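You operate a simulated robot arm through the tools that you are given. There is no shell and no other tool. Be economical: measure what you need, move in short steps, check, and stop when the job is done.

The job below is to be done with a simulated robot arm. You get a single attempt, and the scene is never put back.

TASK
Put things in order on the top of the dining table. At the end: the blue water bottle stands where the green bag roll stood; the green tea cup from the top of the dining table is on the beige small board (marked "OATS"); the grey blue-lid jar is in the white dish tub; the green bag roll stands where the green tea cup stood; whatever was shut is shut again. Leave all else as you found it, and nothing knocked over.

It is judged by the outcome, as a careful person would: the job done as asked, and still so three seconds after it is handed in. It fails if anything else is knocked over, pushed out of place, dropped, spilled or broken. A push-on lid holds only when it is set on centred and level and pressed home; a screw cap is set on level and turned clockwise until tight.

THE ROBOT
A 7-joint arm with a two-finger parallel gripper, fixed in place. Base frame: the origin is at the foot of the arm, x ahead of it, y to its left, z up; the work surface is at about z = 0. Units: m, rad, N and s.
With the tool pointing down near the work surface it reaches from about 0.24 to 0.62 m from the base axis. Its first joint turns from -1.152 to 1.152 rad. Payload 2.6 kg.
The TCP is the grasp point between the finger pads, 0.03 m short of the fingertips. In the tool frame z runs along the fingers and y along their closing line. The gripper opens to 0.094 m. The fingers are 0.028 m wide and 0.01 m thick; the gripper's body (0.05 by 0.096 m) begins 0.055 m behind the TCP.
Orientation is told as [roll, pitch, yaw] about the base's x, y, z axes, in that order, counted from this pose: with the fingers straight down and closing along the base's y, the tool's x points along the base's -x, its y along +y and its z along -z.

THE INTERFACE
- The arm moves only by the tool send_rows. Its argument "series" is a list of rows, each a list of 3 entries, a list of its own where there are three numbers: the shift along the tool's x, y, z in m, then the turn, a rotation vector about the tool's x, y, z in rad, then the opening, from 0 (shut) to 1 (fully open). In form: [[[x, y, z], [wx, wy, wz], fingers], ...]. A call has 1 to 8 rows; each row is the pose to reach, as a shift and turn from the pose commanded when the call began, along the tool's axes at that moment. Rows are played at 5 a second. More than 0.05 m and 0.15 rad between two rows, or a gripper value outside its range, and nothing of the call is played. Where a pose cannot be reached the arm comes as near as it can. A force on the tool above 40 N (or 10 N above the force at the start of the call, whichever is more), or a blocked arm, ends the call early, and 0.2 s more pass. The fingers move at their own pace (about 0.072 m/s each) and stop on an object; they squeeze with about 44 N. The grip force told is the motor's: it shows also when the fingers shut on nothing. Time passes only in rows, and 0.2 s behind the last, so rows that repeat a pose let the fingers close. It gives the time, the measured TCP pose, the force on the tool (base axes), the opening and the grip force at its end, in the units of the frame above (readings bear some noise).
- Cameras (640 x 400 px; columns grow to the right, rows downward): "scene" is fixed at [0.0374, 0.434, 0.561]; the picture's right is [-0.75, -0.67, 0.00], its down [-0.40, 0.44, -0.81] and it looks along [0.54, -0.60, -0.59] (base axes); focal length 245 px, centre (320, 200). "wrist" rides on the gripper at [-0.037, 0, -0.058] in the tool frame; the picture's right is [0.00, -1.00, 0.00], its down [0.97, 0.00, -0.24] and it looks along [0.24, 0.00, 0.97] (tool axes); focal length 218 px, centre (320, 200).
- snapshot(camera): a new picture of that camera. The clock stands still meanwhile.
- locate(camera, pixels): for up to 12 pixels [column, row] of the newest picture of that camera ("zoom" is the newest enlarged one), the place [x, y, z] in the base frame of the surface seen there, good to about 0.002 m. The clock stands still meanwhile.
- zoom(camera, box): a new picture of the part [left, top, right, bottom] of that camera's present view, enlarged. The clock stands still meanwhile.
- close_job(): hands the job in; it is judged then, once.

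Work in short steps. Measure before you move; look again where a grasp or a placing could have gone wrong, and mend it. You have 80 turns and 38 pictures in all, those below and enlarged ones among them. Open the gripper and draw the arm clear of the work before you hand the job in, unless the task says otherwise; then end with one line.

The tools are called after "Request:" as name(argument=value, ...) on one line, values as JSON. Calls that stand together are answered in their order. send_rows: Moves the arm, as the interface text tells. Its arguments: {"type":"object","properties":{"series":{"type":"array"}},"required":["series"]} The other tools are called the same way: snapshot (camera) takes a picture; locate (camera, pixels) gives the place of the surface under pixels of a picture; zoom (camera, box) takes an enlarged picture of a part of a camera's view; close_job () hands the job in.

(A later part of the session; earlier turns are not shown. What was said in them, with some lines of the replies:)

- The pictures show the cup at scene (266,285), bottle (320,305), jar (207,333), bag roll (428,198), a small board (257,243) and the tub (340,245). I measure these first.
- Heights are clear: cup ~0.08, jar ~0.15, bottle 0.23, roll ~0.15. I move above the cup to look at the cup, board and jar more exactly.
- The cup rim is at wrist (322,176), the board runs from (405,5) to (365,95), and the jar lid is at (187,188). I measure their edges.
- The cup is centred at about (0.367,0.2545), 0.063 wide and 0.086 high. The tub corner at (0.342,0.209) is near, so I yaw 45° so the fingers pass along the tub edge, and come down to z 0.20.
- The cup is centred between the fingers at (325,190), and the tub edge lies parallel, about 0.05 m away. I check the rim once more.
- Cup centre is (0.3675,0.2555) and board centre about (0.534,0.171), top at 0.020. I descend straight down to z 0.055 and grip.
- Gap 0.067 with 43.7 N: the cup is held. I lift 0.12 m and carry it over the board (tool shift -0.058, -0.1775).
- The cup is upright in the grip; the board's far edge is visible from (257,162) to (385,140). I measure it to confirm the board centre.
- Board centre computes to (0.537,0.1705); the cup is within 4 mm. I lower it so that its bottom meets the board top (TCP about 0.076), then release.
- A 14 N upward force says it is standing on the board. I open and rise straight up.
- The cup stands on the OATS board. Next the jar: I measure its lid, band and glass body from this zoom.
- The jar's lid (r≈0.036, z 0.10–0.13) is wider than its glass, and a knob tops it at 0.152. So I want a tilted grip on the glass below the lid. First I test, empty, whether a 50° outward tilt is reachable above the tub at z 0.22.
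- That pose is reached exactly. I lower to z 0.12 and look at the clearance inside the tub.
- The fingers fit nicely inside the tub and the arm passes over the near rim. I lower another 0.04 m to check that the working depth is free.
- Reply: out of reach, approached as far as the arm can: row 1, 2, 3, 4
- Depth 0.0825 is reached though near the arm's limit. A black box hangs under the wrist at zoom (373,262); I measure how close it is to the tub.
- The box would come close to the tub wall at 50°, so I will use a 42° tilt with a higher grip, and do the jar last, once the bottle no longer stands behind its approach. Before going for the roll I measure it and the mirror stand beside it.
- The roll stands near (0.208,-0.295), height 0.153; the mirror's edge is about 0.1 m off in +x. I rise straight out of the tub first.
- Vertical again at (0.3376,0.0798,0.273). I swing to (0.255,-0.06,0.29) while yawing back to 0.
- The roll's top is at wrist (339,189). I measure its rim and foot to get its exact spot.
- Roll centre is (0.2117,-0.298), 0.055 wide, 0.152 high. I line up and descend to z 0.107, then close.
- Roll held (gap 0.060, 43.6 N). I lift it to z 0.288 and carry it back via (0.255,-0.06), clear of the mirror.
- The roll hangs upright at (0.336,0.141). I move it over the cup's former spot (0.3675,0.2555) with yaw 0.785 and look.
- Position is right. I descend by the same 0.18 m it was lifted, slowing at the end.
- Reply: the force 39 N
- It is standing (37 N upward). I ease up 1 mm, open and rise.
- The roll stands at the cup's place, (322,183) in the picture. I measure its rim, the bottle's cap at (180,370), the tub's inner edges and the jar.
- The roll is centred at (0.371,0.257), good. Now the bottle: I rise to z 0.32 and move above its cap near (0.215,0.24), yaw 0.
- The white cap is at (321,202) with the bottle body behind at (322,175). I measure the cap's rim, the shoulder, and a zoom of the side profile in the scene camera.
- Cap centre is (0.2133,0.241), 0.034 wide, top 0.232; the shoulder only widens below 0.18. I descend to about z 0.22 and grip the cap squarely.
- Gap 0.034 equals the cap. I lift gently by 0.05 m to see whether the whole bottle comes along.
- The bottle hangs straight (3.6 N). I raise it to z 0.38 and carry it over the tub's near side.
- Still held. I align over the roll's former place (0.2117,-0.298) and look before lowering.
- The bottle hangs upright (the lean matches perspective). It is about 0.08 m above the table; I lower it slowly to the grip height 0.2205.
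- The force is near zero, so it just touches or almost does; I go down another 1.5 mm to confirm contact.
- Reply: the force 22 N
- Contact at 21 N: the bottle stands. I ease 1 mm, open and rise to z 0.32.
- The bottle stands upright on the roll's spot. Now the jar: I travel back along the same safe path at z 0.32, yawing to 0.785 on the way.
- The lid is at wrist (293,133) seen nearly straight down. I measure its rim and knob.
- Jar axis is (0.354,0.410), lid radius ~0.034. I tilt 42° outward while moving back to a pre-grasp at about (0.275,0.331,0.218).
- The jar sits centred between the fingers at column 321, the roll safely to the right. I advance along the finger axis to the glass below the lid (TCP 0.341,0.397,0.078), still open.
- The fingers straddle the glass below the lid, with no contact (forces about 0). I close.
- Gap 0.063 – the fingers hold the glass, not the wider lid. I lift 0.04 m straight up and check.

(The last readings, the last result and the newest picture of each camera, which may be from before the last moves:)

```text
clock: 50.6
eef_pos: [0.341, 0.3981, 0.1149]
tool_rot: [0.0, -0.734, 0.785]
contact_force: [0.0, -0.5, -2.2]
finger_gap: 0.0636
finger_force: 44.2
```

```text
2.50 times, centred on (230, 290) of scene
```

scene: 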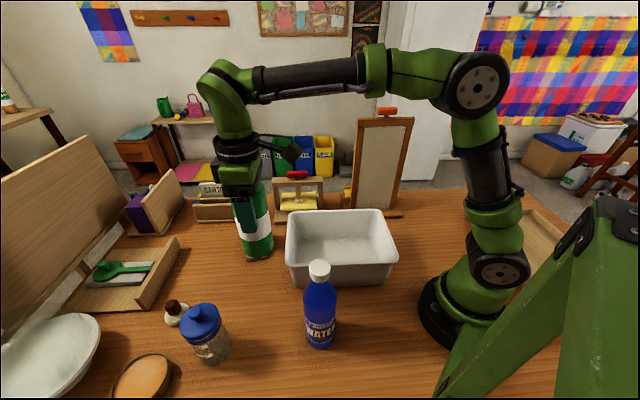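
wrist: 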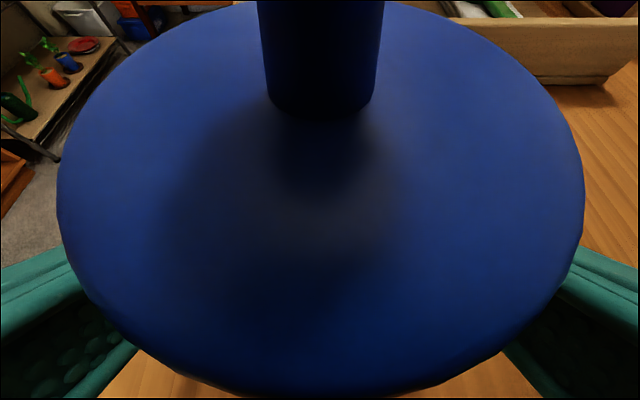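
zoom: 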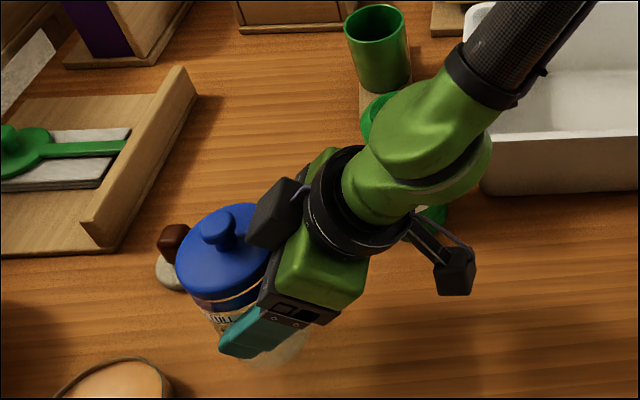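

The jar comes up whole with its lid (2.2 N). I raise it to z 0.285, then carry it in -y over the roll to the tub, keeping the same tilt.

Request:
send_rows(series=[[[-0.0285, 0, -0.0315], [0, 0, 0], 0], [[-0.057, 0, -0.063], [0, 0, 0], 0], [[-0.0855, 0, -0.0946], [0, 0, 0], 0], [[-0.1139, 0, -0.1261], [0, 0, 0], 0], [[-0.1139, 0, -0.1261], [0, 0, 0], 0]])

Request:
send_rows(series=[[[0.0206, -0.0278, -0.0186], [0, 0, 0], 0], [[0.0413, -0.0557, -0.0373], [0, 0, 0], 0], [[0.0619, -0.0835, -0.056], [0, 0, 0], 0], [[0.0826, -0.1113, -0.0746], [0, 0, 0], 0], [[0.1032, -0.1392, -0.0932], [0, 0, 0], 0], [[0.1239, -0.167, -0.1119], [0, 0, 0], 0], [[0.1445, -0.1948, -0.1305], [0, 0, 0], 0], [[0.1652, -0.2227, -0.1492], [0, 0, 0], 0]])

Request:
snapshot(camera="scene")

```text
clock: 51.8
eef_pos: [0.3378, 0.3973, 0.2864]
tool_rot: [0.002, -0.734, 0.784]
contact_force: [-0.5, 0.2, -2.2]
finger_gap: 0.0632
finger_force: 43.3
```

```text
clock: 53.6
eef_pos: [0.3369, 0.0833, 0.2851]
tool_rot: [0.001, -0.733, 0.782]
contact_force: [-0.4, 0.7, -2.5]
finger_gap: 0.0631
finger_force: 44.0
```

```text
12 pictures are left
```

scene: 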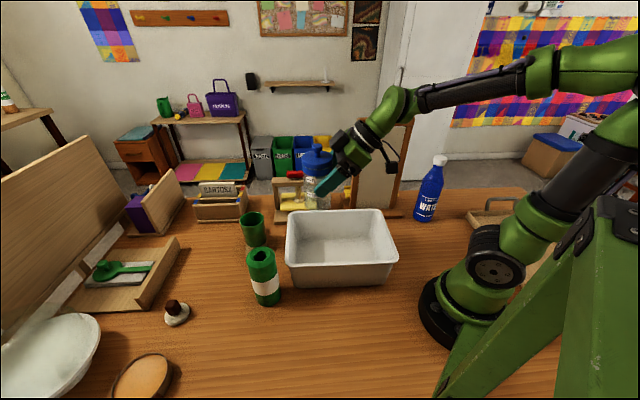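

The jar is over the tub. I measure the tub's rim and floor edges now that the view is free.

Request:
locate(camera="scene", pixels=[[287, 240], [297, 235], [300, 255], [395, 250], [384, 235], [376, 245], [340, 211], [340, 216], [340, 240], [340, 263], [310, 245], [365, 245]])

```text
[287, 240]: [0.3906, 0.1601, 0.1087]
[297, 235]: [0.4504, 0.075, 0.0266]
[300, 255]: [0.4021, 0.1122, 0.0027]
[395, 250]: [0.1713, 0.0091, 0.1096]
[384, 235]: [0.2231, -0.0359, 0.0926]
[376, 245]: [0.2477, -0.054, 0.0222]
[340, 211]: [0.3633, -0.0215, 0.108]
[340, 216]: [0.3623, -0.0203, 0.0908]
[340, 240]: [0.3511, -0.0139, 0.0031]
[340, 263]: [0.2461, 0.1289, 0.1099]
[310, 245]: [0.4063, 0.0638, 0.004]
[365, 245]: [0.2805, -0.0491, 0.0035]
```

Tub floor spans about -0.11..+0.10 along its length, jar axis will be at +0.056 after a 7 mm forward shift – clear of both the front wall and the wrist box. I lower to about 2 cm above the floor.

Request:
send_rows(series=[[[0.0238, 0, 0.0284], [0, 0, 0], 0], [[0.0475, 0, 0.0568], [0, 0, 0], 0], [[0.0713, 0, 0.0852], [0, 0, 0], 0], [[0.095, 0, 0.1136], [0, 0, 0], 0], [[0.1188, 0, 0.142], [0, 0, 0], 0], [[0.1188, 0, 0.142], [0, 0, 0], 0]])

Request:
zoom(camera="scene", box=[270, 150, 430, 290])

```text
clock: 55.0
eef_pos: [0.3416, 0.0857, 0.1016]
tool_rot: [0.0, -0.731, 0.783]
contact_force: [-0.9, -0.2, -0.9]
finger_gap: 0.0631
finger_force: 43.7
```

```text
2.86 times, centred on (350, 220) of scene
```

zoom: 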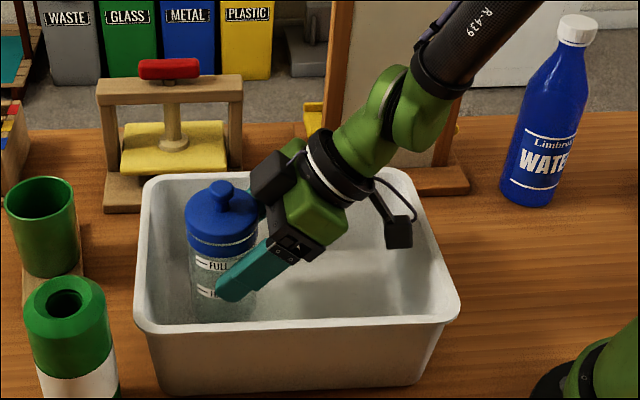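

All clear inside the tub. I lower the last 2 cm in small steps until it touches.

Request:
send_rows(series=[[[0.0054, 0, 0.0059], [0, 0, 0], 0], [[0.0094, 0, 0.0104], [0, 0, 0], 0], [[0.0114, 0, 0.0126], [0, 0, 0], 0], [[0.0121, 0, 0.0134], [0, 0, 0], 0], [[0.0127, 0, 0.0141], [0, 0, 0], 0]])

```text
clock: 56.2
eef_pos: [0.3435, 0.0866, 0.0826]
tool_rot: [-0.001, -0.733, 0.783]
contact_force: [0.1, 1.1, -2.2]
finger_gap: 0.0629
finger_force: 43.9
```

No contact yet (still 2 N hanging), so I go down in half-millimetre steps.

Request:
send_rows(series=[[[0.0004, 0, 0.0004], [0, 0, 0], 0], [[0.0008, 0, 0.0008], [0, 0, 0], 0], [[0.0012, 0, 0.0013], [0, 0, 0], 0], [[0.0012, 0, 0.0013], [0, 0, 0], 0]])

```text
clock: 57.2
eef_pos: [0.3441, 0.0878, 0.0819]
tool_rot: [-0.002, -0.736, 0.784]
contact_force: [-2.9, -0.3, 13.0]
finger_gap: 0.063
finger_force: 43.7
```

Contact at 13 N: the jar stands on the tub floor. I open the fingers and rise vertically.

Request:
send_rows(series=[[[-0.0005, 0, -0.0005], [0, 0, 0], 0], [[-0.0005, 0, -0.0005], [0, 0, 0], 0.4], [[-0.0005, 0, -0.0005], [0, 0, 0], 1], [[-0.0005, 0, -0.0005], [0, 0, 0], 1], [[-0.0005, 0, -0.0005], [0, 0, 0], 1]])

Request:
send_rows(series=[[[-0.01, 0, -0.011], [0, 0, 0], 1], [[-0.03, 0, -0.0332], [0, 0, 0], 1], [[-0.06, 0, -0.0664], [0, 0, 0], 1], [[-0.09, 0, -0.0997], [0, 0, 0], 1], [[-0.12, 0, -0.133], [0, 0, 0], 1], [[-0.14, 0, -0.155], [0, 0, 0], 1]])

Request:
snapshot(camera="scene")

```text
clock: 58.4
eef_pos: [0.3446, 0.0867, 0.0808]
tool_rot: [-0.001, -0.733, 0.785]
contact_force: [-1.0, 0.0, -0.3]
finger_gap: 0.0939
finger_force: 0.1
```

```text
clock: 59.8
eef_pos: [0.3432, 0.0878, 0.2884]
tool_rot: [0.002, -0.732, 0.783]
contact_force: [0.3, -0.2, -0.5]
finger_gap: 0.0941
finger_force: 0.1
```

```text
10 pictures are left
```

scene: 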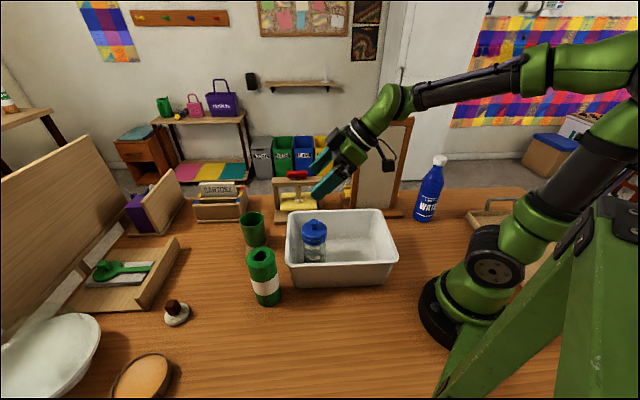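

The jar stands upright in the tub with its lid on, and the rest is in place. I check closely with a zoom while untilting the arm clear of the work.

Request:
send_rows(series=[[[0, 0, 0], [0, 0.12, 0], 1], [[0, 0, 0], [0, 0.24, 0], 1], [[-0.01, 0, -0.01], [0, 0.36, 0], 1], [[-0.02, 0, -0.02], [0, 0.48, 0], 1], [[-0.03, 0, -0.035], [0, 0.6, 0], 1], [[-0.035, 0, -0.045], [0, 0.733, 0], 1], [[-0.035, 0, -0.045], [0, 0.733, 0], 1]])

Request:
zoom(camera="scene", box=[220, 130, 460, 320])

Request:
snapshot(camera="wrist")

```text
clock: 61.4
eef_pos: [0.3392, 0.0845, 0.349]
tool_rot: [-0.001, 0.001, 0.784]
contact_force: [-0.4, -0.1, -0.8]
finger_gap: 0.0941
finger_force: 0.1
```

```text
2.11 times, centred on (340, 225) of scene
```

zoom: 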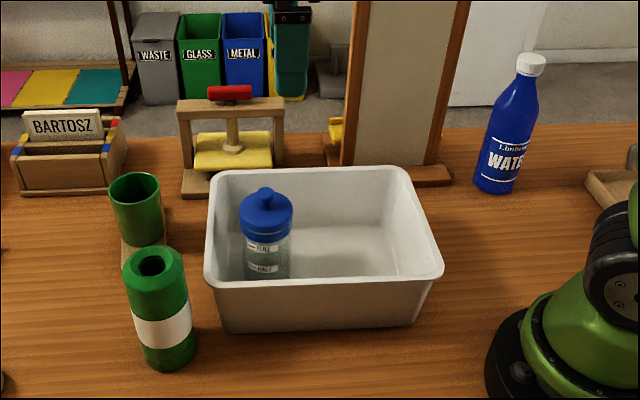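

```text
8 pictures are left
```

wrist: 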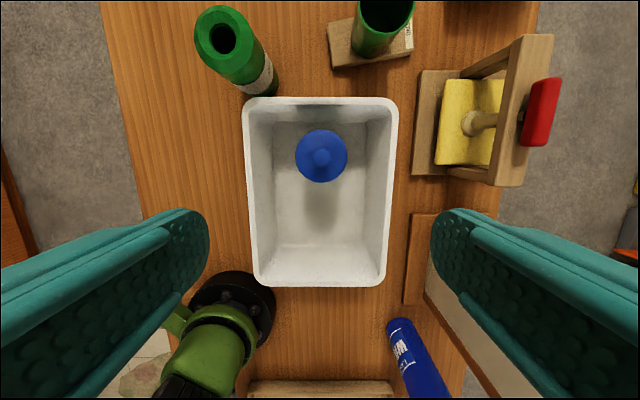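

Both pictures show the cup on the OATS board, the roll and the bottle in their new places, and the jar upright with its lid on in the tub. The gripper is open and clear, so I hand in.

Request:
close_job()

```text
The job is handed in.
```

The job is handed in: the cup is on the OATS board, the roll stands where the cup stood, the bottle stands where the roll stood, and the closed jar is in the white tub. In the last pictures nothing was knocked over.
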